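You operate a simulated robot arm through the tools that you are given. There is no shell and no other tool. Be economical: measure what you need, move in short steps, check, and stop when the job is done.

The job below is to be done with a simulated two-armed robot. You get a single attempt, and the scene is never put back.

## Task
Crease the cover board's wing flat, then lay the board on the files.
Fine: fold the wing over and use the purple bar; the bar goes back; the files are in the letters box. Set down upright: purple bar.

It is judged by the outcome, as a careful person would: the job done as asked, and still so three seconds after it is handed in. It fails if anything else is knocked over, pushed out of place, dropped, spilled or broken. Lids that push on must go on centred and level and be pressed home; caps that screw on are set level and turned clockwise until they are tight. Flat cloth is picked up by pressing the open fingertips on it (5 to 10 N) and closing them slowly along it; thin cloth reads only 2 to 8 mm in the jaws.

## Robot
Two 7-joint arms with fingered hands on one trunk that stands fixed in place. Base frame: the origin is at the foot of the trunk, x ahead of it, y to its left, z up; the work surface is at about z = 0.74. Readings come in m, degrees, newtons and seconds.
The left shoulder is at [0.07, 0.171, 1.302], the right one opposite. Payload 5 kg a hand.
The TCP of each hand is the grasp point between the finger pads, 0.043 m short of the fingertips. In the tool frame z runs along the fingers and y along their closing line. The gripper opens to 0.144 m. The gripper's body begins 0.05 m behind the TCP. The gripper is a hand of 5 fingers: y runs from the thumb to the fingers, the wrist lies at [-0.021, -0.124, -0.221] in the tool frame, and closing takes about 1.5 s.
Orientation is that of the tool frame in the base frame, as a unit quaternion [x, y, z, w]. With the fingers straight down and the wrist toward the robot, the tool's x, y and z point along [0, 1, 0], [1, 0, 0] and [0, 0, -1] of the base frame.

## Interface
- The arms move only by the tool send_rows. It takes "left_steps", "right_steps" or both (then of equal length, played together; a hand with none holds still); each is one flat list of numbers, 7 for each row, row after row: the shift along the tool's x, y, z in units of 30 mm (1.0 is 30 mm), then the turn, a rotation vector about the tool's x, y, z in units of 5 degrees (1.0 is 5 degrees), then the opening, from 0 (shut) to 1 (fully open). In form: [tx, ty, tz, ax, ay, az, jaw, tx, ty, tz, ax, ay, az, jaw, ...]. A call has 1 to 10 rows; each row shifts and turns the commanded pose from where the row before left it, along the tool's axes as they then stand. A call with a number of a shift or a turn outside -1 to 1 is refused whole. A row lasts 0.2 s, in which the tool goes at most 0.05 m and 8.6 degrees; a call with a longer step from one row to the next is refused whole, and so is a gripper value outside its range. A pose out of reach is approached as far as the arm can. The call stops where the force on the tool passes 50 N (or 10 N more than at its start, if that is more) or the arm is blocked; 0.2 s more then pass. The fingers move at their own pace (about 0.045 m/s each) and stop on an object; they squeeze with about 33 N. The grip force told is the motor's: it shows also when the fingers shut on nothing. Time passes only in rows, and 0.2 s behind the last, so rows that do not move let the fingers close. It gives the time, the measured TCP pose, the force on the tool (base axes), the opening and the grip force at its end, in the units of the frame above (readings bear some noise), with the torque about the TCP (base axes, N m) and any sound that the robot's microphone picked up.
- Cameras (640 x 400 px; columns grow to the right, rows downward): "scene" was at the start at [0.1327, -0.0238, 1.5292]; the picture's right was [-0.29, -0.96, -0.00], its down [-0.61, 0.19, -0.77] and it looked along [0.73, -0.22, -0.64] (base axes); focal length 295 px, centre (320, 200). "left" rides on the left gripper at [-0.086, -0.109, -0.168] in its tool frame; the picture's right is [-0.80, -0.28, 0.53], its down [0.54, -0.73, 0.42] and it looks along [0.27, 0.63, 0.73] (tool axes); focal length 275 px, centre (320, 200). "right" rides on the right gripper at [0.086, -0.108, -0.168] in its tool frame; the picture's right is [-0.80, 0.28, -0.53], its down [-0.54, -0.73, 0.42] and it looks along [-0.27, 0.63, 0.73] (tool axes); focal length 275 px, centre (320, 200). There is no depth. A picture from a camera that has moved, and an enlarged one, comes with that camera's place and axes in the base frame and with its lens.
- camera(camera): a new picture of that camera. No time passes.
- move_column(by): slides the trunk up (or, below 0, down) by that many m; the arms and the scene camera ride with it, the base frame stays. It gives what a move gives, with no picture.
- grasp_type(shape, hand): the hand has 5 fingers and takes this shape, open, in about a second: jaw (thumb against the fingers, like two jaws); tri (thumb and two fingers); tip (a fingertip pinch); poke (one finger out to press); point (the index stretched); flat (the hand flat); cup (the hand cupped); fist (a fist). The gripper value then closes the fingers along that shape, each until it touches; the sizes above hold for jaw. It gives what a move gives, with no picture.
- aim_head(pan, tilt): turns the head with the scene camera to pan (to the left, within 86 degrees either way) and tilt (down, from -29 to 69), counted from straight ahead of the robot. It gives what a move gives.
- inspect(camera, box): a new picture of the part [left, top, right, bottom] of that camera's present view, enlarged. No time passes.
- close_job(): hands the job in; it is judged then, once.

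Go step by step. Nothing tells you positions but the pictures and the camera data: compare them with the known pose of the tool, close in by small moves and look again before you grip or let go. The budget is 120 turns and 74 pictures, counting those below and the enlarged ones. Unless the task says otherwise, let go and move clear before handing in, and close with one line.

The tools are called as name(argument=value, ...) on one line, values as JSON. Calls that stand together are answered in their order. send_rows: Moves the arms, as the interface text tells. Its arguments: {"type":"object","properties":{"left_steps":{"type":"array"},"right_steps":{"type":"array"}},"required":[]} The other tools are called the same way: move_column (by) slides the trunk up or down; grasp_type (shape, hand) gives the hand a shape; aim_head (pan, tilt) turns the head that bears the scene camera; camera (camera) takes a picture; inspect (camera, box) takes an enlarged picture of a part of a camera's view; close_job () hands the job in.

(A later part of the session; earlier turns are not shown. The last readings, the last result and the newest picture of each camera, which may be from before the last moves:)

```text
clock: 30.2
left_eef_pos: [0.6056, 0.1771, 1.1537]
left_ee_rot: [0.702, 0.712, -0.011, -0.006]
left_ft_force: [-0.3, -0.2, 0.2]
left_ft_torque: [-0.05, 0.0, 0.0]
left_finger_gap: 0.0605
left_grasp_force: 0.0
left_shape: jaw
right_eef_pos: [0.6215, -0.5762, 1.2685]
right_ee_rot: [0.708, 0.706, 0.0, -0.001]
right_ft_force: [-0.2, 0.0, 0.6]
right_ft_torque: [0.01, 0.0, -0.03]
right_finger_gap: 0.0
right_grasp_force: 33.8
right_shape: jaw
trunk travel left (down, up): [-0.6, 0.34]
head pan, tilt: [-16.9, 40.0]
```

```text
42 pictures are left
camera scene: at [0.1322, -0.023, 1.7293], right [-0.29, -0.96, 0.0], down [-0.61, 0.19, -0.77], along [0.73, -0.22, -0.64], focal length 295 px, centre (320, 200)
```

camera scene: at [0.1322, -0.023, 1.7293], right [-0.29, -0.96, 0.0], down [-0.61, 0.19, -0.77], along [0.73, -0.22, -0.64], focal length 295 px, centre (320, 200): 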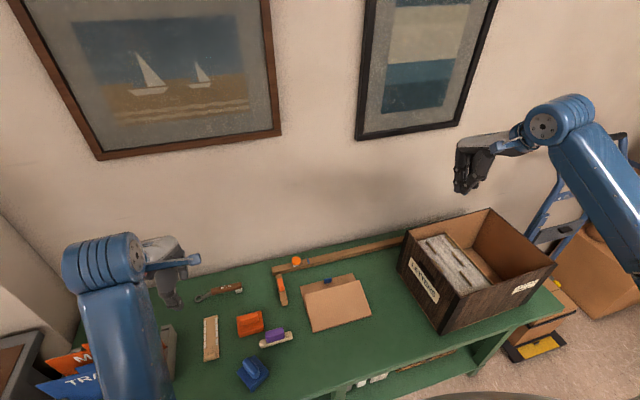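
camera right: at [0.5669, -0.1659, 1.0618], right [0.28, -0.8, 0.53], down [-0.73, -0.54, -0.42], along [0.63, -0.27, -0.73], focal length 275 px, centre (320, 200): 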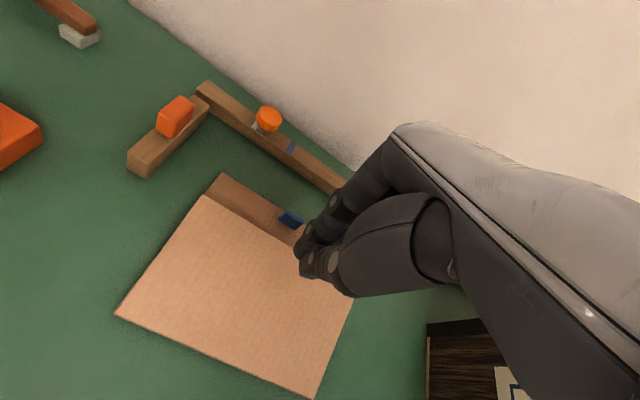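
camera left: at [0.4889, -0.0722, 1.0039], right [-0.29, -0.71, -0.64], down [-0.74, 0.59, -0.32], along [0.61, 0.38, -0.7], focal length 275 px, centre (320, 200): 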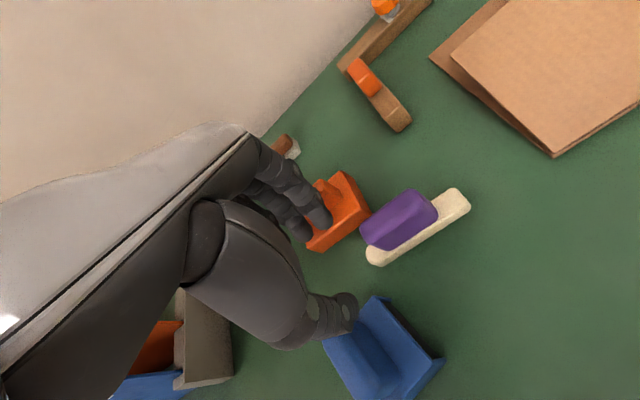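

Left arm recovered. Now the right hand comes across for the bar, left moves further aside.

send_rows(right_steps=[1, 0, 0.2, 0, 0, 0, 0.42, 1, 0, 0.2, 0, 0, 0, 0.42, 1, 0, 0.2, 0, 0, 0, 0.42, 1, 0, 0.2, 0, 0, 0, 0.42, 1, 0, 0.5, 0, 0, 0, 0.42, 1, 0, 0.5, 0, 0, 0, 0.42, 1, 0, 0.5, 0, 0, 0, 0.42, 1, 0, 0.5, 0, 0, 0, 0.42, 1, 0, 0.5, 0, 0, 0, 0.42, 1, 0, 0.5, 0, 0, 0, 0.42], left_steps=[0.3, 0, 0, 0, -0.1, 0, 0.42, 0.3, 0, 0, 0, 0, 0, 0.42, 0.3, 0, 0, 0, 0, 0, 0.42, 0.3, 0, 0, 0, 0, 0, 0.42, 0.3, 0, 0, 0, 0, 0, 0.42, 0.3, 0, 0, 0, 0, 0, 0.42, 0.3, 0, 0, 0, 0, 0, 0.42, 0.3, 0, 0, 0, 0, 0, 0.42, 0, 0, 0, 0, 0, 0, 0.42, 0, 0, 0, 0, 0, 0, 0.42])

send_rows(right_steps=[1, 0, 0.8, 0, 0, 0, 0.42, 1, 0, 0.8, 0, 0, 0, 0.42, 1, 0, 0.8, 0, 0, 0, 0.42, 1, 0, 0.8, 0, 0, 0, 0.42, 0.7, -0.1, 0.8, 0, 0, 0, 0.42, 0.7, -0.1, 0.8, 0, 0, 0, 0.42, 0.7, -0.1, 0.8, 0, 0, 0, 0.42, 0.7, -0.1, 0.3, 0, 0, 0, 0.42])

camera(camera="right")

camera(camera="scene")

```text
clock: 32.4
left_eef_pos: [0.6043, 0.2485, 1.1523]
left_ee_rot: [0.701, 0.713, -0.014, -0.004]
left_ft_force: [0.4, 0.2, 0.0]
left_ft_torque: [-0.03, 0.03, -0.02]
left_finger_gap: 0.0602
left_grasp_force: 0.0
left_shape: jaw
right_eef_pos: [0.6223, -0.2767, 1.1548]
right_ee_rot: [0.707, 0.707, 0.0, 0.0]
right_ft_force: [0.2, 0.6, -0.5]
right_ft_torque: [0.02, 0.03, 0.02]
right_finger_gap: 0.0604
right_grasp_force: 0.1
right_shape: jaw
trunk travel left (down, up): [-0.6, 0.34]
head pan, tilt: [-16.9, 40.0]
```

```text
clock: 34.2
left_eef_pos: [0.6045, 0.249, 1.1536]
left_ee_rot: [0.701, 0.713, -0.014, -0.004]
left_ft_force: [-0.8, 1.1, 0.7]
left_ft_torque: [-0.02, 0.01, -0.01]
left_finger_gap: 0.0603
left_grasp_force: 0.1
left_shape: jaw
right_eef_pos: [0.6083, -0.073, 0.9783]
right_ee_rot: [0.707, 0.707, -0.001, 0.001]
right_ft_force: [-0.3, -0.5, -0.2]
right_ft_torque: [-0.02, 0.04, 0.03]
right_finger_gap: 0.0601
right_grasp_force: 0.1
right_shape: jaw
trunk travel left (down, up): [-0.6, 0.34]
head pan, tilt: [-16.9, 40.0]
```

```text
41 pictures are left
camera right: at [0.4998, 0.015, 1.1456], right [0.28, -0.8, 0.54], down [-0.73, -0.54, -0.42], along [0.63, -0.27, -0.73], focal length 275 px, centre (320, 200)
```

right: 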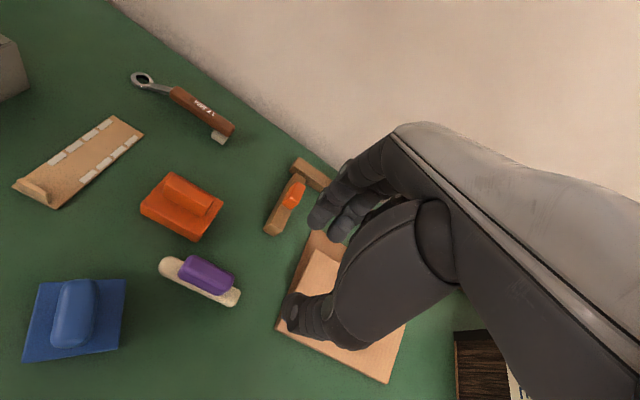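

```text
40 pictures are left
camera scene: at [0.1324, -0.0223, 1.7293], right [-0.29, -0.96, 0.0], down [-0.61, 0.19, -0.77], along [0.73, -0.22, -0.64], focal length 295 px, centre (320, 200)
```

scene: 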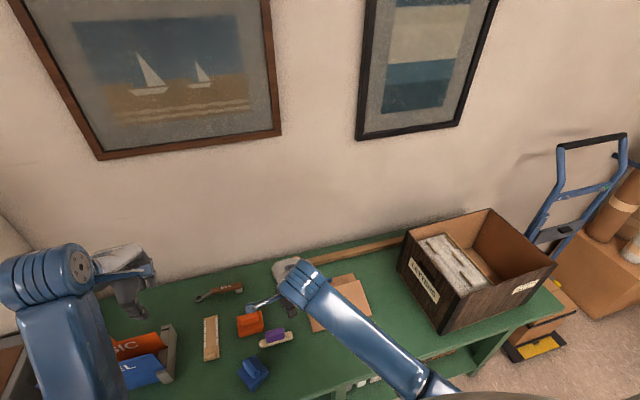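

The right arm tracks cleanly now. Descending toward the bar handle at about (0.610, −0.016).

send_rows(right_steps=[0.95, 0.03, 0, 0, 0, 0, 0.42, 0.95, 0.03, 0, 0, 0, 0, 0.42, 0, 0, 1, 0, 0, 0, 0.42, 0, 0, 1, 0, 0, 0, 0.42, 0, 0, 1, 0, 0, 0, 0.42, 0, 0, 1, 0, 0, 0, 0.42, 0, 0, 0.4, 0, 0, 0, 0.42])

camera(camera="right")

```text
clock: 35.8
left_eef_pos: [0.6036, 0.2494, 1.1511]
left_ee_rot: [0.701, 0.713, -0.013, -0.005]
left_ft_force: [-0.3, 0.0, 0.0]
left_ft_torque: [0.01, -0.01, 0.01]
left_finger_gap: 0.0606
left_grasp_force: 0.1
left_shape: jaw
right_eef_pos: [0.6122, -0.0146, 0.846]
right_ee_rot: [0.707, 0.707, 0.001, 0.0]
right_ft_force: [-0.2, -0.2, -0.5]
right_ft_torque: [0.04, 0.0, 0.0]
right_finger_gap: 0.0601
right_grasp_force: 0.0
right_shape: jaw
trunk travel left (down, up): [-0.6, 0.34]
head pan, tilt: [-16.9, 40.0]
```

```text
39 pictures are left
camera right: at [0.5023, 0.0715, 1.0138], right [0.28, -0.8, 0.53], down [-0.73, -0.54, -0.42], along [0.63, -0.27, -0.73], focal length 275 px, centre (320, 200)
```

right: 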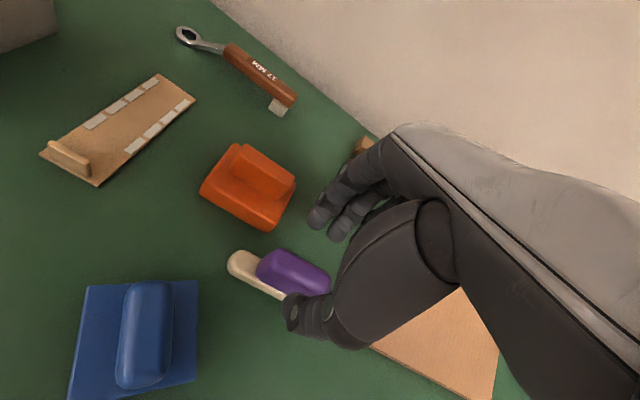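

send_rows(right_steps=[0, 0, 0.7, 0, 0, 0, 0.42, 0, 0, 0.6, 0, 0, 0, 0.42, 0, 0, 0, 0, 0, 0, 0.3, 0, 0, 0, 0, 0, 0, 0.2, 0, 0, 0, 0, 0, 0, 0.1, 0, 0, 0, 0, 0, 0, 0, 0, 0, 0, 0, 0, 0, 0, 0, 0, 0, 0, 0, 0, 0])

camera(camera="right")

```text
clock: 37.6
left_eef_pos: [0.6042, 0.2483, 1.1513]
left_ee_rot: [0.701, 0.713, -0.013, -0.004]
left_ft_force: [0.3, -0.1, 0.5]
left_ft_torque: [0.03, 0.0, -0.02]
left_finger_gap: 0.0602
left_grasp_force: 0.0
left_shape: jaw
right_eef_pos: [0.6107, -0.0156, 0.8069]
right_ee_rot: [0.707, 0.707, 0.0, 0.0]
right_ft_force: [-0.1, -0.2, -0.3]
right_ft_torque: [0.06, 0.01, -0.01]
right_finger_gap: 0.0191
right_grasp_force: 33.1
right_shape: jaw
trunk travel left (down, up): [-0.6, 0.34]
head pan, tilt: [-16.9, 40.0]
```

```text
38 pictures are left
camera right: at [0.5025, 0.0718, 0.9745], right [0.28, -0.8, 0.53], down [-0.73, -0.54, -0.42], along [0.63, -0.27, -0.73], focal length 275 px, centre (320, 200)
```

right: 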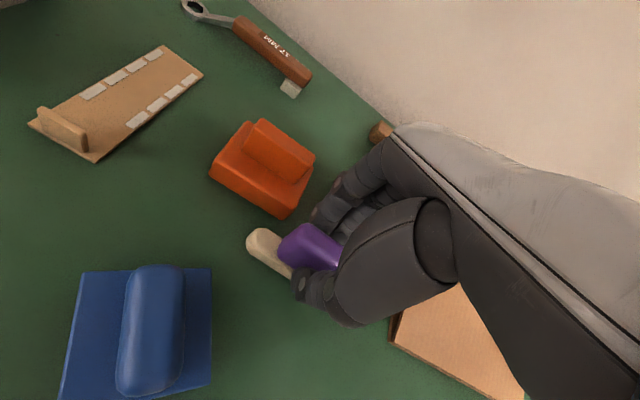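

Bar held in the right hand. Lifting and carrying it above the crease's left end.

send_rows(right_steps=[0, 0, -0.5, 0, 0, 0, 0, 0, 0, -0.9, 0, 0, 0, 0, 0, 0, -0.9, 0, 0, 0, 0, -0.9, -0.05, 0, 0, 0, 0, 0, -0.9, -0.05, 0, 0, 0, 0, 0, -0.9, 0, 0, 0, 0, 0, 0, -0.9, 0, 0, 0, 0, 0, 0, -0.9, 0, 0, 0, 0, 0, 0, -0.9, 0, 0, 0, 0, 0, 0, 0, 0, 0, 0, 0, 0, 0])

camera(camera="right")

inspect(camera="scene", box=[190, 240, 400, 390])

```text
clock: 39.8
left_eef_pos: [0.6049, 0.2493, 1.1515]
left_ee_rot: [0.701, 0.713, -0.012, -0.004]
left_ft_force: [1.2, -1.5, 0.1]
left_ft_torque: [-0.01, -0.01, 0.0]
left_finger_gap: 0.0606
left_grasp_force: 0.1
left_shape: jaw
right_eef_pos: [0.6087, -0.177, 0.8764]
right_ee_rot: [0.708, 0.707, 0.0, 0.001]
right_ft_force: [-0.1, -0.2, -1.4]
right_ft_torque: [-0.03, 0.01, 0.0]
right_finger_gap: 0.019
right_grasp_force: 32.6
right_shape: jaw
trunk travel left (down, up): [-0.6, 0.34]
head pan, tilt: [-16.9, 40.0]
```

```text
37 pictures are left
camera right: at [0.4989, -0.0904, 1.0446], right [0.28, -0.8, 0.53], down [-0.73, -0.54, -0.42], along [0.63, -0.27, -0.73], focal length 275 px, centre (320, 200)
```

right: 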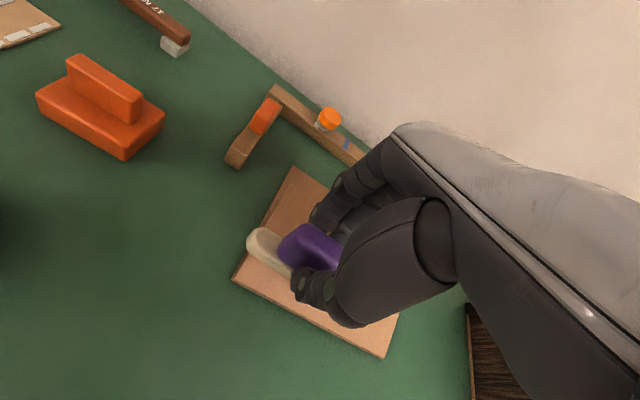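

```text
2.67 times, centred on (295, 315) of scene
camera zoom: at [0.1327, -0.023, 1.7293], right [-0.29, -0.96, 0.0], down [-0.61, 0.19, -0.77], along [0.73, -0.22, -0.64], focal length 788 px, centre (387, -107)
```

zoom: 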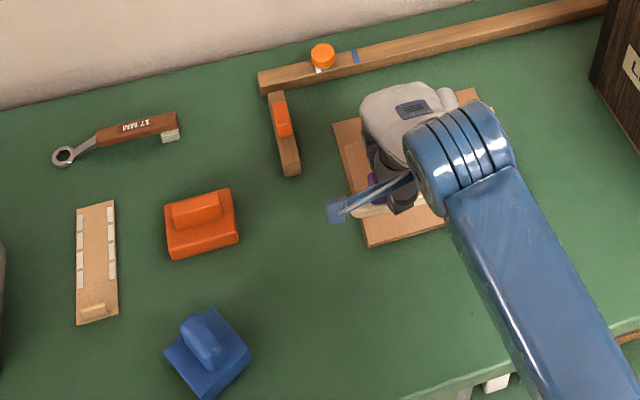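

Positioned; descending onto the crease at its left end.

send_rows(right_steps=[0, -0.13, 0.8, 0, 0, 0, 0, 0, 0, 0.8, 0, 0, 0, 0, 0, 0, 0.4, 0, 0, 0, 0, 0, 0, 0.1, 0, 0, 0, 0])

```text
clock: 40.8
left_eef_pos: [0.6025, 0.2489, 1.1526]
left_ee_rot: [0.7, 0.714, -0.013, -0.003]
left_ft_force: [0.9, 0.2, -0.3]
left_ft_torque: [0.02, 0.0, -0.04]
left_finger_gap: 0.0602
left_grasp_force: 0.1
left_shape: jaw
right_eef_pos: [0.6039, -0.1765, 0.8148]
right_ee_rot: [0.707, 0.707, 0.001, 0.001]
right_ft_force: [0.7, 0.0, 8.2]
right_ft_torque: [0.02, -0.15, -0.01]
right_finger_gap: 0.0193
right_grasp_force: 33.1
right_shape: jaw
trunk travel left (down, up): [-0.6, 0.34]
head pan, tilt: [-16.9, 40.0]
```

send_rows(right_steps=[0, 0, 0.05, 0, 0, 0, 0, 0, 0, 0.03, 0, 0, 0, 0, -0.2, 0, 0, 0, 0, 0, 0, -0.3, 0, 0, 0, 0, 0, 0])

camera(camera="right")

```text
clock: 41.8
left_eef_pos: [0.6035, 0.2502, 1.153]
left_ee_rot: [0.701, 0.713, -0.012, -0.002]
left_ft_force: [0.2, -0.1, -0.2]
left_ft_torque: [0.03, 0.0, 0.01]
left_finger_gap: 0.0603
left_grasp_force: 0.0
left_shape: jaw
right_eef_pos: [0.6035, -0.1913, 0.812]
right_ee_rot: [0.707, 0.707, 0.001, 0.002]
right_ft_force: [0.9, 5.5, 24.8]
right_ft_torque: [0.2, -0.08, 0.04]
right_finger_gap: 0.0205
right_grasp_force: 32.5
right_shape: jaw
trunk travel left (down, up): [-0.6, 0.34]
head pan, tilt: [-16.9, 40.0]
```

```text
35 pictures are left
camera right: at [0.4941, -0.1052, 0.9803], right [0.28, -0.8, 0.54], down [-0.72, -0.54, -0.43], along [0.63, -0.27, -0.73], focal length 275 px, centre (320, 200)
```

right: 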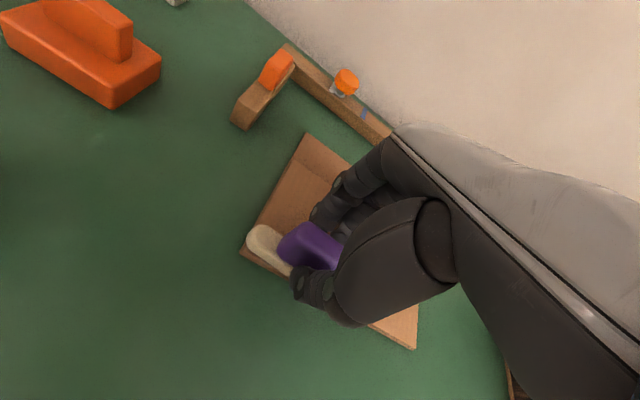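

The bar slides along the crease (25 N, friction 5.5 N) and the board stays put. Continuing the stroke to the right end.

send_rows(right_steps=[-0.4, 0, 0, 0, 0, 0, 0, -0.4, 0, 0, 0, 0, 0, 0, -0.4, 0, 0, 0, 0, 0, 0, -0.4, 0, 0, 0, 0, 0, 0, -0.4, 0, 0, 0, 0, 0, 0, -0.4, 0, 0, 0, 0, 0, 0, -0.4, 0, 0, 0, 0, 0, 0, -0.4, 0, 0, 0, 0, 0, 0, -0.4, 0, 0, 0, 0, 0, 0, -0.4, 0, 0, 0, 0, 0, 0])

camera(camera="right")

```text
clock: 44.0
left_eef_pos: [0.6028, 0.2504, 1.1532]
left_ee_rot: [0.701, 0.713, -0.013, -0.003]
left_ft_force: [-0.1, 0.3, -0.1]
left_ft_torque: [0.02, 0.0, -0.02]
left_finger_gap: 0.0601
left_grasp_force: 0.1
left_shape: jaw
right_eef_pos: [0.6029, -0.3143, 0.812]
right_ee_rot: [0.707, 0.707, -0.001, 0.002]
right_ft_force: [-0.9, 4.7, 27.3]
right_ft_torque: [0.34, -0.06, 0.06]
right_finger_gap: 0.0208
right_grasp_force: 33.0
right_shape: jaw
trunk travel left (down, up): [-0.6, 0.34]
head pan, tilt: [-16.9, 40.0]
```

```text
34 pictures are left
camera right: at [0.4939, -0.2264, 0.98], right [0.28, -0.8, 0.54], down [-0.73, -0.54, -0.42], along [0.63, -0.27, -0.73], focal length 275 px, centre (320, 200)
```

right: 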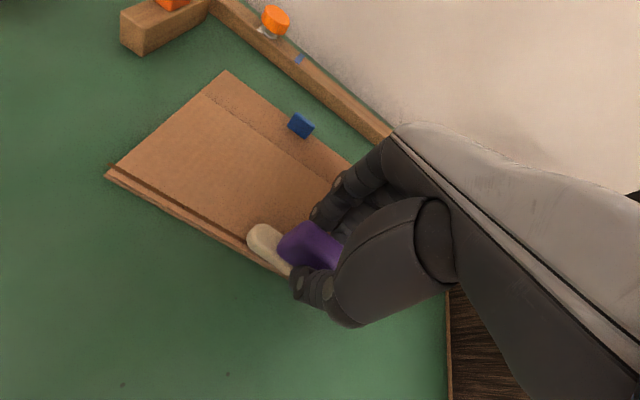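

A dark creased band now shows along the stroke. I'll finish to the right edge and run once back.

send_rows(right_steps=[-0.4, 0, 0, 0, 0, 0, 0, -0.4, 0, 0, 0, 0, 0, 0, 0, 0, 0, 0, 0, 0, 0, 0.5, 0, 0, 0, 0, 0, 0, 0.5, 0, 0, 0, 0, 0, 0, 0.5, 0, 0, 0, 0, 0, 0, 0.5, 0, 0, 0, 0, 0, 0, 0.5, 0, 0, 0, 0, 0, 0, 0.5, 0, 0, 0, 0, 0, 0, 0.5, 0, 0, 0, 0, 0, 0])

send_rows(right_steps=[0.5, 0, 0, 0, 0, 0, 0, 0.5, 0, 0, 0, 0, 0, 0, 0.5, 0, 0, 0, 0, 0, 0, 0, 0, -0.5, 0, 0, 0, 0, 0, 0, -1, 0, 0, 0, 0, 0.3, 0, -1, 0, 0, 0, 0, 1, 0, 0, 0, 0, 0, 0, 1, 0, 0, 0, 0, 0, 0])

camera(camera="right")

inspect(camera="scene", box=[190, 240, 400, 390])

```text
clock: 46.2
left_eef_pos: [0.6023, 0.2483, 1.154]
left_ee_rot: [0.701, 0.713, -0.012, -0.003]
left_ft_force: [0.3, 0.3, 0.9]
left_ft_torque: [0.04, 0.01, 0.03]
left_finger_gap: 0.0603
left_grasp_force: 0.0
left_shape: jaw
right_eef_pos: [0.6029, -0.2292, 0.8111]
right_ee_rot: [0.707, 0.708, 0.001, 0.001]
right_ft_force: [0.6, -5.0, 28.6]
right_ft_torque: [-0.23, -0.06, -0.01]
right_finger_gap: 0.0207
right_grasp_force: 33.0
right_shape: jaw
trunk travel left (down, up): [-0.6, 0.34]
head pan, tilt: [-16.9, 40.0]
```

```text
clock: 48.0
left_eef_pos: [0.6043, 0.2499, 1.1517]
left_ee_rot: [0.701, 0.713, -0.014, -0.003]
left_ft_force: [-1.0, -0.5, -0.3]
left_ft_torque: [-0.01, 0.02, 0.0]
left_finger_gap: 0.0603
left_grasp_force: 0.0
left_shape: jaw
right_eef_pos: [0.6042, -0.1153, 0.8861]
right_ee_rot: [0.707, 0.707, -0.001, 0.0]
right_ft_force: [0.3, 0.8, -1.4]
right_ft_torque: [-0.01, -0.04, 0.0]
right_finger_gap: 0.0198
right_grasp_force: 32.7
right_shape: jaw
trunk travel left (down, up): [-0.6, 0.34]
head pan, tilt: [-16.9, 40.0]
```

```text
33 pictures are left
camera right: at [0.4947, -0.03, 1.0539], right [0.28, -0.8, 0.54], down [-0.73, -0.54, -0.42], along [0.63, -0.27, -0.73], focal length 275 px, centre (320, 200)
```

right: 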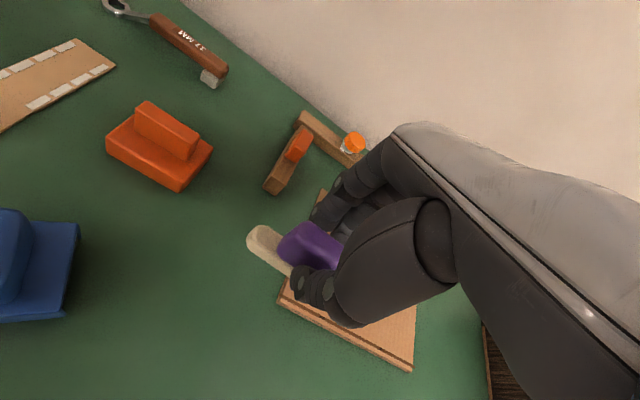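

```text
2.67 times, centred on (295, 315) of scene
camera zoom: at [0.1321, -0.0219, 1.7293], right [-0.29, -0.96, 0.0], down [-0.61, 0.19, -0.77], along [0.73, -0.22, -0.64], focal length 788 px, centre (387, -107)
```

zoom: 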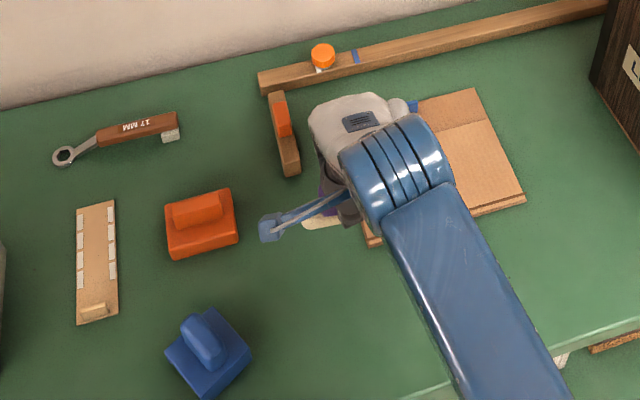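

The wing now lies flat with the crease set. I'll set the bar down upright at the same middle spot for a handover to the left hand.

send_rows(right_steps=[0.85, 0.05, 0, 0, 0, 0, 0, 0.85, 0.05, 0, 0, 0, 0, 0, 0.85, 0.05, 0, 0, 0, 0, 0, 0.85, 0.05, 0, 0, 0, 0, 0, 0, 0, 0.8, 0, 0, 0, 0, 0, 0, 0.8, 0, 0, 0, 0, 0, 0, 0.7, 0, 0, 0, 0, 0, 0, 0.3, 0, 0, 0, 0])

```text
clock: 49.8
left_eef_pos: [0.5994, 0.2501, 1.1564]
left_ee_rot: [0.701, 0.713, -0.012, -0.002]
left_ft_force: [-0.5, -0.5, -0.5]
left_ft_torque: [0.01, -0.05, 0.0]
left_finger_gap: 0.0601
left_grasp_force: 0.0
left_shape: jaw
right_eef_pos: [0.609, -0.0505, 0.8019]
right_ee_rot: [0.704, 0.709, -0.014, 0.024]
right_ft_force: [6.7, -0.4, 48.8]
right_ft_torque: [0.06, -0.48, 0.11]
right_finger_gap: 0.0225
right_grasp_force: 32.7
right_shape: jaw
trunk travel left (down, up): [-0.6, 0.34]
head pan, tilt: [-16.9, 40.0]
```

Heavier contact than expected and some drift, so I'll ease up and look.

send_rows(right_steps=[0, 0, -0.12, 0, 0, 0, 0, 0, 0, 0, 0, 0, 0, 0])

camera(camera="scene")

camera(camera="right")

```text
clock: 50.4
left_eef_pos: [0.6025, 0.2494, 1.1543]
left_ee_rot: [0.701, 0.713, -0.013, -0.002]
left_ft_force: [-0.3, 0.5, 1.1]
left_ft_torque: [-0.02, 0.03, 0.0]
left_finger_gap: 0.0604
left_grasp_force: 0.0
left_shape: jaw
right_eef_pos: [0.6091, -0.055, 0.8019]
right_ee_rot: [0.706, 0.708, -0.02, 0.024]
right_ft_force: [0.1, 6.7, 44.5]
right_ft_torque: [0.28, -0.13, 0.03]
right_finger_gap: 0.0229
right_grasp_force: 33.0
right_shape: jaw
trunk travel left (down, up): [-0.6, 0.34]
head pan, tilt: [-16.9, 40.0]
```

```text
31 pictures are left
camera scene: at [0.1284, -0.0216, 1.7297], right [-0.29, -0.96, 0.0], down [-0.61, 0.19, -0.77], along [0.74, -0.22, -0.64], focal length 295 px, centre (320, 200)
```

scene: 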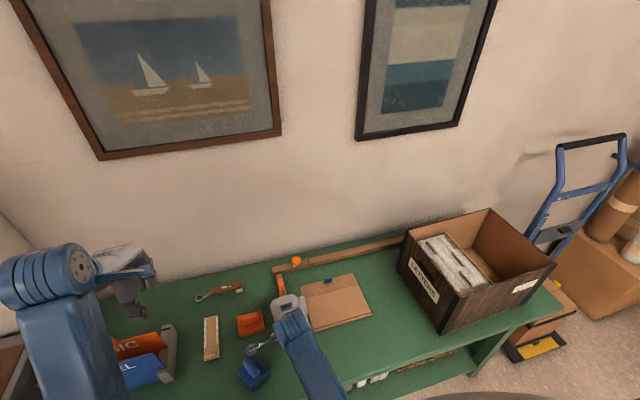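

```text
30 pictures are left
camera right: at [0.4985, 0.0422, 0.9642], right [0.28, -0.76, 0.58], down [-0.72, -0.57, -0.39], along [0.63, -0.31, -0.71], focal length 275 px, centre (320, 200)
```

right: 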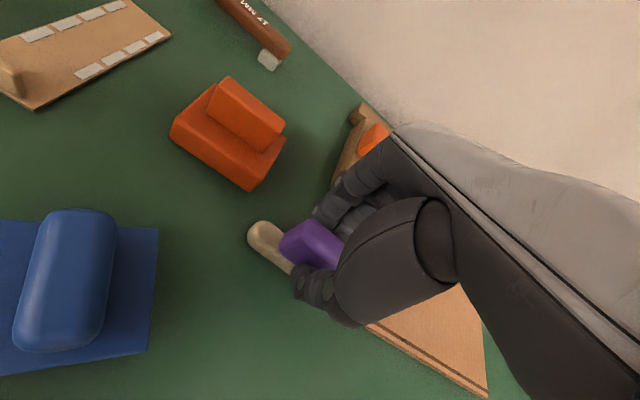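

The right arm seems to be pressing against the trunk itself. I'll back off toward its own side and relieve the pressure before releasing.

send_rows(right_steps=[-0.6, 0, -0.1, 0, 0, 0, 0, -0.6, 0, -0.05, 0, 0, 0, 0, 0, 0, 0, 0, 0, 0, 0])

```text
clock: 51.2
left_eef_pos: [0.604, 0.2489, 1.1521]
left_ee_rot: [0.701, 0.713, -0.013, -0.004]
left_ft_force: [-0.2, -0.5, -1.0]
left_ft_torque: [0.0, 0.02, 0.0]
left_finger_gap: 0.0603
left_grasp_force: 0.2
left_shape: jaw
right_eef_pos: [0.6096, -0.0675, 0.8117]
right_ee_rot: [0.707, 0.707, -0.01, 0.009]
right_ft_force: [-0.3, 0.0, -1.2]
right_ft_torque: [-0.02, 0.01, 0.0]
right_finger_gap: 0.0211
right_grasp_force: 33.1
right_shape: jaw
trunk travel left (down, up): [-0.6, 0.34]
head pan, tilt: [-16.9, 40.0]
```

Free again. I'll lift, move a bit further forward (away from the trunk) and set the bar down at about (0.655, −0.05).

send_rows(right_steps=[0, 0, -1, 0, 0, 0, 0, 0, 0.4, -1, 0, 0, 0, 0, 0, 0.4, -1, 0, 0, 0, 0, 0.3, 0.4, -1, 0, 0, 0, 0, 0.2, 0.4, 0, 0, 0, 0, 0, 0, 0, 0, 0, 0, 0, 0])

```text
clock: 52.8
left_eef_pos: [0.6047, 0.2487, 1.1514]
left_ee_rot: [0.701, 0.713, -0.013, -0.004]
left_ft_force: [0.0, -0.7, 0.0]
left_ft_torque: [-0.01, -0.01, 0.01]
left_finger_gap: 0.0603
left_grasp_force: 0.0
left_shape: jaw
right_eef_pos: [0.6476, -0.1014, 0.9056]
right_ee_rot: [0.707, 0.705, -0.045, 0.032]
right_ft_force: [0.7, -0.1, -0.6]
right_ft_torque: [0.01, -0.02, -0.01]
right_finger_gap: 0.0209
right_grasp_force: 33.8
right_shape: jaw
trunk travel left (down, up): [-0.6, 0.34]
head pan, tilt: [-16.9, 40.0]
stopped in row 6 (right hand): the arm was blocked; the commanded pose is now the measured one
```

Blocked by its own elbow again. I'll return to the right and up (to the posture that worked before), then retrace the earlier good diagonal approach.

send_rows(right_steps=[-0.6, 0, -0.5, -0.1, 0.4, 0, 0, -0.8, 0, -0.8, -0.1, 0.4, 0, 0, -0.9, -0.1, -1, 0, 0.4, 0, 0, -0.9, -0.1, -1, 0, 0, 0, 0, -0.9, -0.1, -1, 0, 0, 0, 0, -0.9, -0.1, -1, 0, 0, 0, 0, -0.9, -0.2, -1, 0, 0, 0, 0, -0.5, -0.2, -1, 0, 0, 0, 0, 0, 0, -1, 0, 0, 0, 0, 0, 0, 0, 0, 0, 0, 0])

camera(camera="scene")

```text
clock: 55.0
left_eef_pos: [0.6045, 0.2485, 1.1528]
left_ee_rot: [0.701, 0.714, -0.013, -0.004]
left_ft_force: [0.9, -0.8, -0.4]
left_ft_torque: [0.02, -0.02, -0.05]
left_finger_gap: 0.0602
left_grasp_force: 0.0
left_shape: jaw
right_eef_pos: [0.6248, -0.2858, 1.1598]
right_ee_rot: [0.708, 0.707, -0.002, 0.001]
right_ft_force: [0.1, -0.4, -0.6]
right_ft_torque: [-0.01, 0.01, 0.03]
right_finger_gap: 0.021
right_grasp_force: 32.6
right_shape: jaw
trunk travel left (down, up): [-0.6, 0.34]
head pan, tilt: [-16.9, 40.0]
```

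```text
29 pictures are left
camera scene: at [0.1326, -0.0238, 1.7292], right [-0.29, -0.96, 0.0], down [-0.61, 0.19, -0.77], along [0.73, -0.22, -0.64], focal length 295 px, centre (320, 200)
```

scene: 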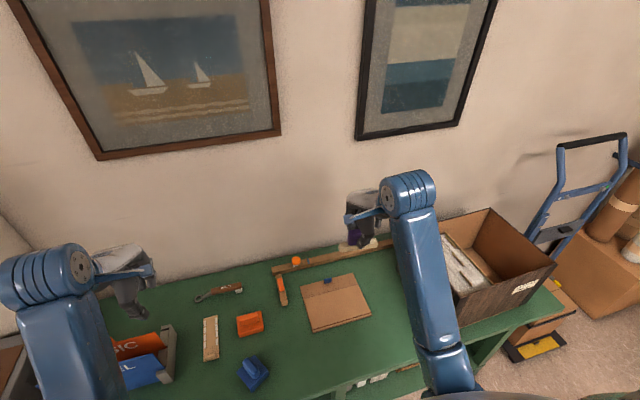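

The elbow is hanging in front of the trunk. I'll swing back out to the right to reset it, then repeat the approach that worked.

send_rows(right_steps=[-0.97, 0, -0.5, 0, 0, 0, 0, -0.97, 0, -0.5, 0, 0, 0, 0, -0.97, 0, -0.5, 0, 0, 0, 0, -0.97, 0, -0.5, 0, 0, 0, 0, -0.97, 0, -0.4, 0, 0, 0, 0, -0.97, 0, -0.4, 0, 0, 0, 0, -0.97, 0, -0.4, 0, 0, 0, 0, -0.97, 0, -0.4, 0, 0, 0, 0, -0.97, 0, 0, 0, 0, 0, 0, -0.97, 0, 0, 0, 0, 0, 0])

send_rows(right_steps=[1, 0, 0.2, 0, 0, 0, 0, 1, 0, 0.2, 0, 0, 0, 0, 1, 0, 0.2, 0, 0, 0, 0, 1, 0, 0.2, 0, 0, 0, 0, 1, 0, 0.5, 0, 0, 0, 0, 1, 0, 0.5, 0, 0, 0, 0, 1, 0, 0.5, 0, 0, 0, 0, 1, 0, 0.5, 0, 0, 0, 0, 1, 0, 0.5, 0, 0, 0, 0, 1, 0, 0.5, 0, 0, 0, 0])

send_rows(right_steps=[1, 0, 0.8, 0, 0, 0, 0, 1, 0, 0.8, 0, 0, 0, 0, 1, 0, 0.8, 0, 0, 0, 0, 1, 0, 0.8, 0, 0, 0, 0, 0.7, -0.1, 0.8, 0, 0, 0, 0, 0.7, -0.1, 0.8, 0, 0, 0, 0, 0.7, -0.1, 0.8, 0, 0, 0, 0, 0.7, -0.1, 0.3, 0, 0, 0, 0])

camera(camera="scene")

```text
clock: 57.2
left_eef_pos: [0.6038, 0.2474, 1.1527]
left_ee_rot: [0.701, 0.713, -0.011, -0.005]
left_ft_force: [-0.2, 0.0, -0.7]
left_ft_torque: [0.04, -0.01, -0.01]
left_finger_gap: 0.0605
left_grasp_force: 0.1
left_shape: jaw
right_eef_pos: [0.6239, -0.5782, 1.2671]
right_ee_rot: [0.707, 0.708, 0.0, 0.002]
right_ft_force: [-0.1, -0.4, -1.1]
right_ft_torque: [0.04, -0.01, -0.03]
right_finger_gap: 0.021
right_grasp_force: 33.3
right_shape: jaw
trunk travel left (down, up): [-0.6, 0.34]
head pan, tilt: [-16.9, 40.0]
```

```text
clock: 59.4
left_eef_pos: [0.6048, 0.2493, 1.1517]
left_ee_rot: [0.701, 0.713, -0.014, -0.004]
left_ft_force: [0.0, 1.0, 0.0]
left_ft_torque: [0.0, -0.02, 0.0]
left_finger_gap: 0.0606
left_grasp_force: 0.1
left_shape: jaw
right_eef_pos: [0.6255, -0.2762, 1.153]
right_ee_rot: [0.708, 0.706, -0.001, 0.003]
right_ft_force: [0.3, 0.3, -1.5]
right_ft_torque: [-0.04, -0.01, 0.0]
right_finger_gap: 0.0208
right_grasp_force: 33.1
right_shape: jaw
trunk travel left (down, up): [-0.6, 0.34]
head pan, tilt: [-16.9, 40.0]
```

```text
clock: 61.2
left_eef_pos: [0.6038, 0.2497, 1.1522]
left_ee_rot: [0.7, 0.714, -0.014, -0.003]
left_ft_force: [-0.2, 0.4, -0.1]
left_ft_torque: [-0.01, 0.03, -0.01]
left_finger_gap: 0.0605
left_grasp_force: 0.0
left_shape: jaw
right_eef_pos: [0.6119, -0.0737, 0.9756]
right_ee_rot: [0.707, 0.707, -0.001, 0.002]
right_ft_force: [0.5, -0.4, -1.1]
right_ft_torque: [0.0, -0.01, 0.02]
right_finger_gap: 0.0209
right_grasp_force: 32.8
right_shape: jaw
trunk travel left (down, up): [-0.6, 0.34]
head pan, tilt: [-16.9, 40.0]
```

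```text
28 pictures are left
camera scene: at [0.1325, -0.0223, 1.7293], right [-0.29, -0.96, 0.0], down [-0.61, 0.19, -0.77], along [0.73, -0.22, -0.64], focal length 295 px, centre (320, 200)
```

scene: 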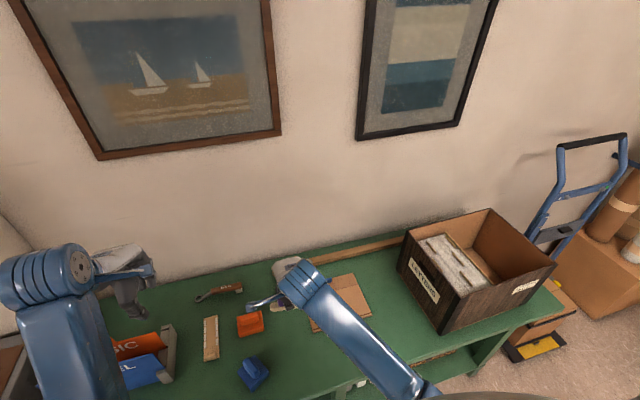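

Same good posture with the bar. Moving over and lowering.

send_rows(right_steps=[0.95, 0, 0, 0, 0, 0, 0, 0.95, 0, 0, 0, 0, 0, 0, 0, 0, 1, 0, 0, 0, 0, 0, 0, 1, 0, 0, 0, 0, 0, 0, 1, 0, 0, 0, 0, 0, 0, 1, 0, 0, 0, 0, 0, 0, 1, 0, 0, 0, 0, 0, 0, 0, 0, 0, 0, 0])

camera(camera="right")

```text
clock: 63.0
left_eef_pos: [0.6037, 0.2474, 1.1522]
left_ee_rot: [0.701, 0.713, -0.014, -0.005]
left_ft_force: [0.0, 0.0, 0.1]
left_ft_torque: [-0.04, 0.02, 0.0]
left_finger_gap: 0.0602
left_grasp_force: 0.1
left_shape: jaw
right_eef_pos: [0.6142, -0.0179, 0.8243]
right_ee_rot: [0.708, 0.706, -0.002, 0.002]
right_ft_force: [0.8, 0.8, -1.3]
right_ft_torque: [0.02, 0.0, 0.01]
right_finger_gap: 0.0209
right_grasp_force: 32.5
right_shape: jaw
trunk travel left (down, up): [-0.6, 0.34]
head pan, tilt: [-16.9, 40.0]
```

```text
27 pictures are left
camera right: at [0.5046, 0.0694, 0.9931], right [0.28, -0.79, 0.54], down [-0.73, -0.54, -0.42], along [0.63, -0.27, -0.73], focal length 275 px, centre (320, 200)
```

right: 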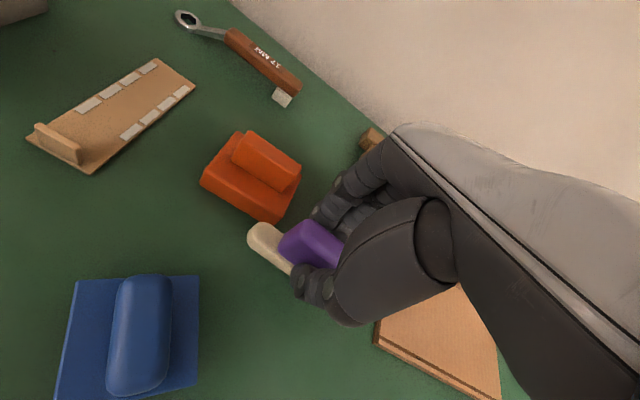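

send_rows(right_steps=[0, -0.1, 0.3, 0, 0, 0, 0, 0, 0, 0.15, 0, 0, 0, 0, 0, 0, 0.1, 0, 0, 0, 0])

```text
clock: 63.8
left_eef_pos: [0.6043, 0.2497, 1.1529]
left_ee_rot: [0.701, 0.713, -0.013, -0.003]
left_ft_force: [0.2, 1.0, -0.7]
left_ft_torque: [0.03, 0.0, -0.01]
left_finger_gap: 0.0602
left_grasp_force: 0.1
left_shape: jaw
right_eef_pos: [0.6091, -0.018, 0.8082]
right_ee_rot: [0.707, 0.707, -0.001, 0.001]
right_ft_force: [-0.1, -0.9, -1.5]
right_ft_torque: [0.0, 0.01, -0.01]
right_finger_gap: 0.0208
right_grasp_force: 32.8
right_shape: jaw
trunk travel left (down, up): [-0.6, 0.34]
head pan, tilt: [-16.9, 40.0]
```

send_rows(right_steps=[0, 0, 0.08, 0, 0, 0, 0, 0, 0, 0.06, 0, 0, 0, 0, 0, 0, 0.04, 0, 0, 0, 0])

```text
clock: 64.6
left_eef_pos: [0.6036, 0.2486, 1.1533]
left_ee_rot: [0.7, 0.714, -0.014, -0.004]
left_ft_force: [0.0, -0.3, 1.0]
left_ft_torque: [-0.01, 0.04, -0.02]
left_finger_gap: 0.06
left_grasp_force: 0.2
left_shape: jaw
right_eef_pos: [0.6103, -0.0168, 0.8048]
right_ee_rot: [0.707, 0.707, 0.0, 0.001]
right_ft_force: [-0.4, 0.6, 2.6]
right_ft_torque: [-0.09, -0.02, -0.01]
right_finger_gap: 0.021
right_grasp_force: 32.7
right_shape: jaw
trunk travel left (down, up): [-0.6, 0.34]
head pan, tilt: [-16.9, 40.0]
```

Light contact. Releasing, rising straight up and clearing off to the right.

send_rows(right_steps=[0, 0, 0, 0, 0, 0, 0.2, 0, 0, 0, 0, 0, 0, 0.42, 0, 0, 0, 0, 0, 0, 0.42, 0, 0, 0, 0, 0, 0, 0.42, 0, 0, -0.8, 0, 0, 0, 0.42, 0, 0, -1, 0, 0, 0, 0.42, 0, 0, -1, 0, 0, 0, 0.42, -0.5, 0, -1, 0, 0, 0, 0.42, -1, 0, -0.8, 0, 0, 0, 0.42, -1, 0, -0.8, 0, 0, 0, 0.42])

send_rows(right_steps=[-1, 0, -0.8, 0, 0, 0, 0.42, -1, 0, -0.8, 0, 0, 0, 0.42, -1, 0, -0.8, 0, 0, 0, 0.42, -1, 0, -0.8, 0, 0, 0, 0.42, -1, 0, -0.8, 0, 0, 0, 0.42, -1, 0, -0.8, 0, 0, 0, 0.42, -1, 0, -0.8, 0, 0, 0, 0.42, -1, 0, -0.5, 0, 0, 0, 0.42, -1, 0, -0.5, 0, 0, 0, 0.42, -1, 0, 0, 0, 0, 0, 0.42])

inspect(camera="scene", box=[170, 240, 400, 390])

```text
clock: 66.8
left_eef_pos: [0.6046, 0.2483, 1.1523]
left_ee_rot: [0.7, 0.714, -0.013, -0.004]
left_ft_force: [0.4, 0.2, 0.1]
left_ft_torque: [0.0, 0.02, 0.03]
left_finger_gap: 0.0602
left_grasp_force: 0.0
left_shape: jaw
right_eef_pos: [0.6117, -0.092, 0.9671]
right_ee_rot: [0.707, 0.707, 0.001, 0.0]
right_ft_force: [0.7, 0.1, 0.6]
right_ft_torque: [0.03, 0.0, 0.02]
right_finger_gap: 0.0603
right_grasp_force: 0.0
right_shape: jaw
trunk travel left (down, up): [-0.6, 0.34]
head pan, tilt: [-16.9, 40.0]
```

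```text
clock: 69.0
left_eef_pos: [0.6042, 0.2475, 1.1531]
left_ee_rot: [0.701, 0.713, -0.013, -0.005]
left_ft_force: [0.5, -0.6, 0.0]
left_ft_torque: [-0.02, 0.0, 0.01]
left_finger_gap: 0.0603
left_grasp_force: 0.1
left_shape: jaw
right_eef_pos: [0.6092, -0.3924, 1.1643]
right_ee_rot: [0.707, 0.708, 0.0, 0.001]
right_ft_force: [-0.7, 0.0, -0.4]
right_ft_torque: [0.02, -0.03, 0.02]
right_finger_gap: 0.06
right_grasp_force: 0.1
right_shape: jaw
trunk travel left (down, up): [-0.6, 0.34]
head pan, tilt: [-16.9, 40.0]
```

```text
2.67 times, centred on (285, 315) of scene
camera zoom: at [0.1323, -0.0257, 1.7292], right [-0.29, -0.96, 0.0], down [-0.61, 0.19, -0.77], along [0.73, -0.22, -0.64], focal length 788 px, centre (413, -107)
```

zoom: 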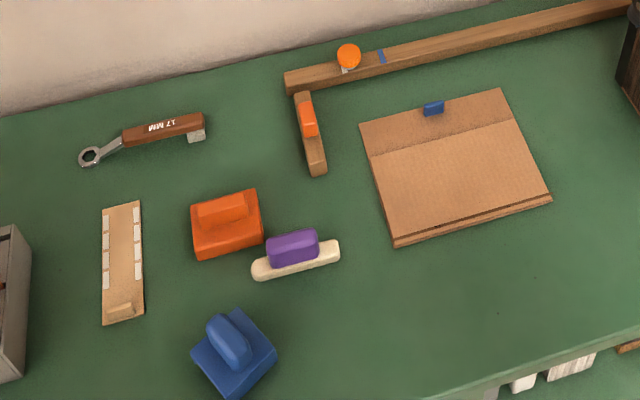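

The wing lies flat, creased, and the bar stands upright at about (0.610, −0.02). I'll reset the left elbow outward and approach for the bar along a mirror of the path that worked.

send_rows(left_steps=[0.96, 0, -0.65, -0.29, 0.13, 0.19, 0.42, 0.96, 0, -0.65, 0, 0, 0, 0.42, 0.96, 0, -0.65, 0, 0, 0, 0.42, 0.96, 0, -0.65, 0, 0, 0, 0.42, 0.96, 0, -0.65, 0, 0, 0, 0.42, 0.96, 0, -0.65, 0, 0, 0, 0.42], right_steps=[-1, 0, 0, 0, 0, 0, 0.42, -1, 0, 0, 0, 0, 0, 0.42, -1, 0, 0, 0, 0, 0, 0.42, -1, 0, 0, 0, 0, 0, 0.42, -0.5, 0, 0, 0, 0, 0, 0.42, 0, 0, 0, 0, 0, 0, 0.42])

send_rows(left_steps=[-1, 0, 0.2, 0, 0, 0, 0.42, -1, 0, 0.2, 0, 0, 0, 0.42, -1, 0, 0.2, 0, 0, 0, 0.42, -1, 0, 0.5, 0, 0, 0, 0.42, -1, 0, 0.5, 0, 0, 0, 0.42, -1, 0, 0.5, 0, 0, 0, 0.42, -1, 0, 0.5, 0, 0, 0, 0.42, -1, 0, 0.5, 0, 0, 0, 0.42, -1, 0, 0.8, 0, 0, 0, 0.42, -1, 0, 0.8, 0, 0, 0, 0.42])

camera(camera="scene")

```text
clock: 70.4
left_eef_pos: [0.6042, 0.4225, 1.2692]
left_ee_rot: [0.707, 0.707, -0.001, 0.002]
left_ft_force: [-0.7, 0.3, -0.5]
left_ft_torque: [-0.01, 0.01, 0.0]
left_finger_gap: 0.0605
left_grasp_force: 0.1
left_shape: jaw
right_eef_pos: [0.6085, -0.5266, 1.1664]
right_ee_rot: [0.708, 0.706, -0.001, 0.001]
right_ft_force: [-0.7, -0.3, -0.3]
right_ft_torque: [-0.03, 0.02, -0.01]
right_finger_gap: 0.0602
right_grasp_force: 0.2
right_shape: jaw
trunk travel left (down, up): [-0.6, 0.34]
head pan, tilt: [-16.9, 40.0]
```

```text
clock: 72.6
left_eef_pos: [0.6056, 0.1212, 1.1287]
left_ee_rot: [0.707, 0.707, 0.001, 0.001]
left_ft_force: [-0.3, -0.9, 1.0]
left_ft_torque: [0.05, -0.01, -0.01]
left_finger_gap: 0.0603
left_grasp_force: 0.1
left_shape: jaw
right_eef_pos: [0.6085, -0.5285, 1.1639]
right_ee_rot: [0.708, 0.706, -0.001, 0.0]
right_ft_force: [0.3, -0.9, 0.7]
right_ft_torque: [0.07, 0.0, 0.03]
right_finger_gap: 0.0602
right_grasp_force: 0.1
right_shape: jaw
trunk travel left (down, up): [-0.6, 0.34]
head pan, tilt: [-16.9, 40.0]
```

```text
25 pictures are left
camera scene: at [0.1326, -0.0255, 1.7293], right [-0.29, -0.96, 0.0], down [-0.61, 0.19, -0.77], along [0.73, -0.22, -0.64], focal length 295 px, centre (320, 200)
```

scene: 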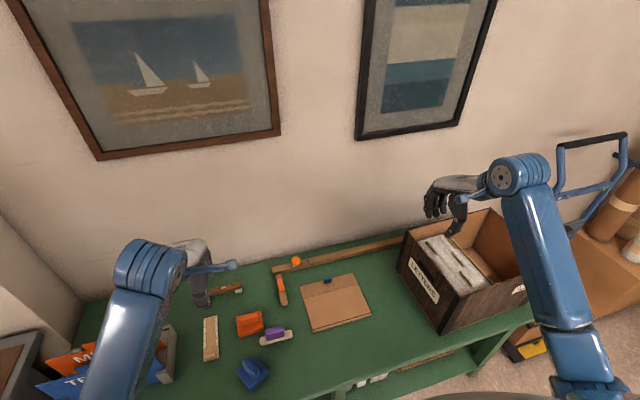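

send_rows(left_steps=[-0.58, 0.02, 1, 0, 0, 0, 0.42, -0.58, 0.02, 1, 0, 0, 0, 0.42, -0.58, 0.02, 1, 0, 0, 0, 0.42, -0.58, 0.02, 1, 0, 0, 0, 0.42, -0.58, 0.02, 1, 0, 0, 0, 0.42, -0.58, 0.02, 1, 0, 0, 0, 0.42, -0.58, 0.02, 1, 0, 0, 0, 0.42, -0.58, 0.02, 1, 0, 0, 0, 0.42, 0, 0, 0.6, 0, 0, 0, 0.42, 0, 0, 0, 0, 0, 0, 0.42])

camera(camera="left")

```text
clock: 74.8
left_eef_pos: [0.6094, -0.0176, 0.8697]
left_ee_rot: [0.707, 0.707, 0.0, 0.001]
left_ft_force: [-0.4, 0.4, -0.5]
left_ft_torque: [-0.01, 0.0, -0.01]
left_finger_gap: 0.0604
left_grasp_force: 0.2
left_shape: jaw
right_eef_pos: [0.6088, -0.5263, 1.1649]
right_ee_rot: [0.708, 0.706, -0.002, 0.002]
right_ft_force: [0.2, 0.7, 0.5]
right_ft_torque: [0.02, 0.0, -0.02]
right_finger_gap: 0.0601
right_grasp_force: 0.0
right_shape: jaw
trunk travel left (down, up): [-0.6, 0.34]
head pan, tilt: [-16.9, 40.0]
```

```text
24 pictures are left
camera left: at [0.4994, -0.1036, 1.0361], right [-0.28, -0.8, -0.53], down [-0.73, 0.54, -0.42], along [0.63, 0.27, -0.73], focal length 275 px, centre (320, 200)
```

left: 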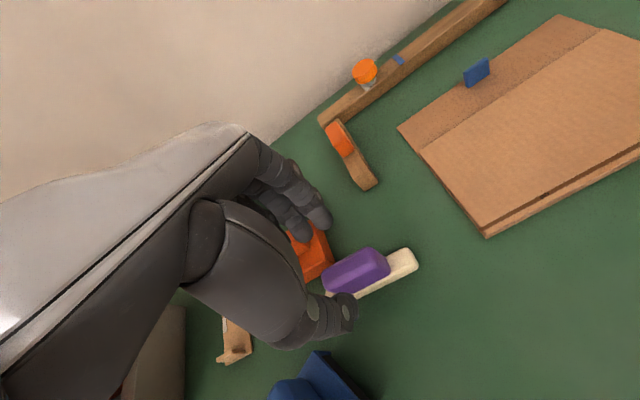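

Aligned over the handle; narrowing the opening to stay clear of the orange block, then lowering and closing.

send_rows(left_steps=[-0.15, 0.03, 0, 0, 0, 0, 0.3, 0, 0, 0.5, 0, 0, 0, 0.3, 0, 0, 0.8, 0, 0, 0, 0.3, 0, 0, 0.8, 0, 0, 0, 0.3, 0, 0, 0.05, 0, 0, 0, 0.2, 0, 0, 0, 0, 0, 0, 0.1, 0, 0, 0, 0, 0, 0, 0, 0, 0, 0, 0, 0, 0, 0, 0, 0, 0, 0, 0, 0, 0])

camera(camera="left")

```text
clock: 76.8
left_eef_pos: [0.609, -0.023, 0.8049]
left_ee_rot: [0.707, 0.707, -0.001, 0.0]
left_ft_force: [0.8, -0.3, 0.2]
left_ft_torque: [0.02, 0.04, -0.01]
left_finger_gap: 0.02
left_grasp_force: 33.3
left_shape: jaw
right_eef_pos: [0.6092, -0.5272, 1.1655]
right_ee_rot: [0.708, 0.707, -0.001, 0.002]
right_ft_force: [0.0, 0.7, -0.2]
right_ft_torque: [-0.01, -0.02, 0.02]
right_finger_gap: 0.0603
right_grasp_force: 0.0
right_shape: jaw
trunk travel left (down, up): [-0.6, 0.34]
head pan, tilt: [-16.9, 40.0]
```

```text
23 pictures are left
camera left: at [0.5004, -0.1086, 0.9722], right [-0.28, -0.8, -0.53], down [-0.73, 0.54, -0.42], along [0.63, 0.27, -0.73], focal length 275 px, centre (320, 200)
```

left: 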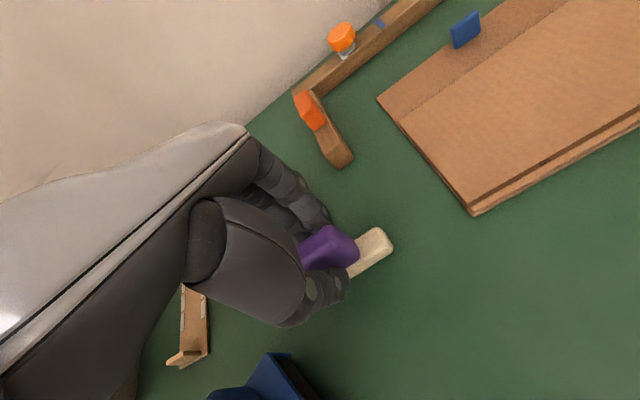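

Bar gripped, sitting about 6 mm further left in the hand than originally; I'll compensate. Lifting and carrying it home to TCP (0.5225, 0.1755).

send_rows(left_steps=[0, 0, -0.5, 0, 0, 0, 0, 0, 0, -1, 0, 0, 0, 0, 0, 0, -1, 0, 0, 0, 0, 0.94, -0.41, -1, 0, 0, 0, 0, 0.94, -0.41, -0.5, 0, 0, 0, 0, 0.94, -0.41, 0, 0, 0, 0, 0, 0.95, -0.41, 0, 0, 0, 0, 0, 0.95, -0.41, 0, 0, 0, 0, 0, 0.95, -0.41, 0.5, 0, 0, 0, 0, 0.95, -0.42, 1, 0, 0, 0, 0])

camera(camera="left")

```text
clock: 79.0
left_eef_pos: [0.5243, 0.1765, 0.8796]
left_ee_rot: [0.707, 0.707, -0.001, 0.003]
left_ft_force: [-0.9, 0.2, -1.0]
left_ft_torque: [-0.01, 0.02, -0.02]
left_finger_gap: 0.0199
left_grasp_force: 32.9
left_shape: jaw
right_eef_pos: [0.608, -0.5252, 1.167]
right_ee_rot: [0.708, 0.707, -0.001, 0.002]
right_ft_force: [-0.4, 0.6, 0.7]
right_ft_torque: [-0.02, -0.03, 0.0]
right_finger_gap: 0.0599
right_grasp_force: 0.1
right_shape: jaw
trunk travel left (down, up): [-0.6, 0.34]
head pan, tilt: [-16.9, 40.0]
```

```text
22 pictures are left
camera left: at [0.4132, 0.0909, 1.0463], right [-0.28, -0.8, -0.53], down [-0.72, 0.54, -0.43], along [0.63, 0.26, -0.73], focal length 275 px, centre (320, 200)
```

left: 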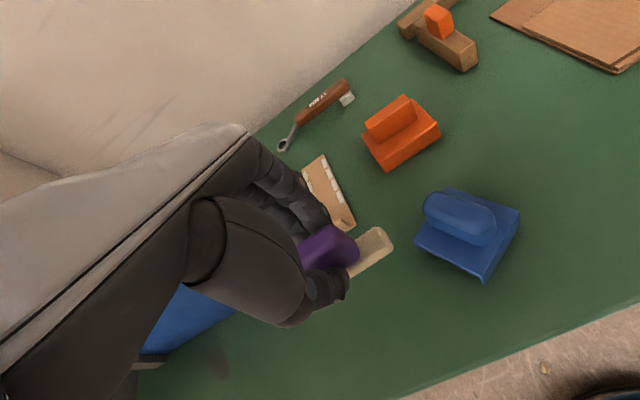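

send_rows(left_steps=[0, -0.05, 0.8, 0, 0, 0, 0, 0, 0, 0.8, 0, 0, 0, 0, 0, 0, 0.6, 0, 0, 0, 0, 0, 0, 0.2, 0, 0, 0, 0, 0, 0, 0.06, 0, 0, 0, 0, 0, 0, 0, 0, 0, 0, 0])

```text
clock: 80.4
left_eef_pos: [0.5226, 0.176, 0.807]
left_ee_rot: [0.708, 0.706, 0.0, 0.0]
left_ft_force: [0.6, -0.3, -1.0]
left_ft_torque: [0.03, 0.04, -0.01]
left_finger_gap: 0.0194
left_grasp_force: 33.5
left_shape: jaw
right_eef_pos: [0.6094, -0.5262, 1.1648]
right_ee_rot: [0.707, 0.707, -0.002, 0.001]
right_ft_force: [0.5, -0.4, -0.3]
right_ft_torque: [-0.01, 0.02, -0.01]
right_finger_gap: 0.0596
right_grasp_force: 0.1
right_shape: jaw
trunk travel left (down, up): [-0.6, 0.34]
head pan, tilt: [-16.9, 40.0]
```

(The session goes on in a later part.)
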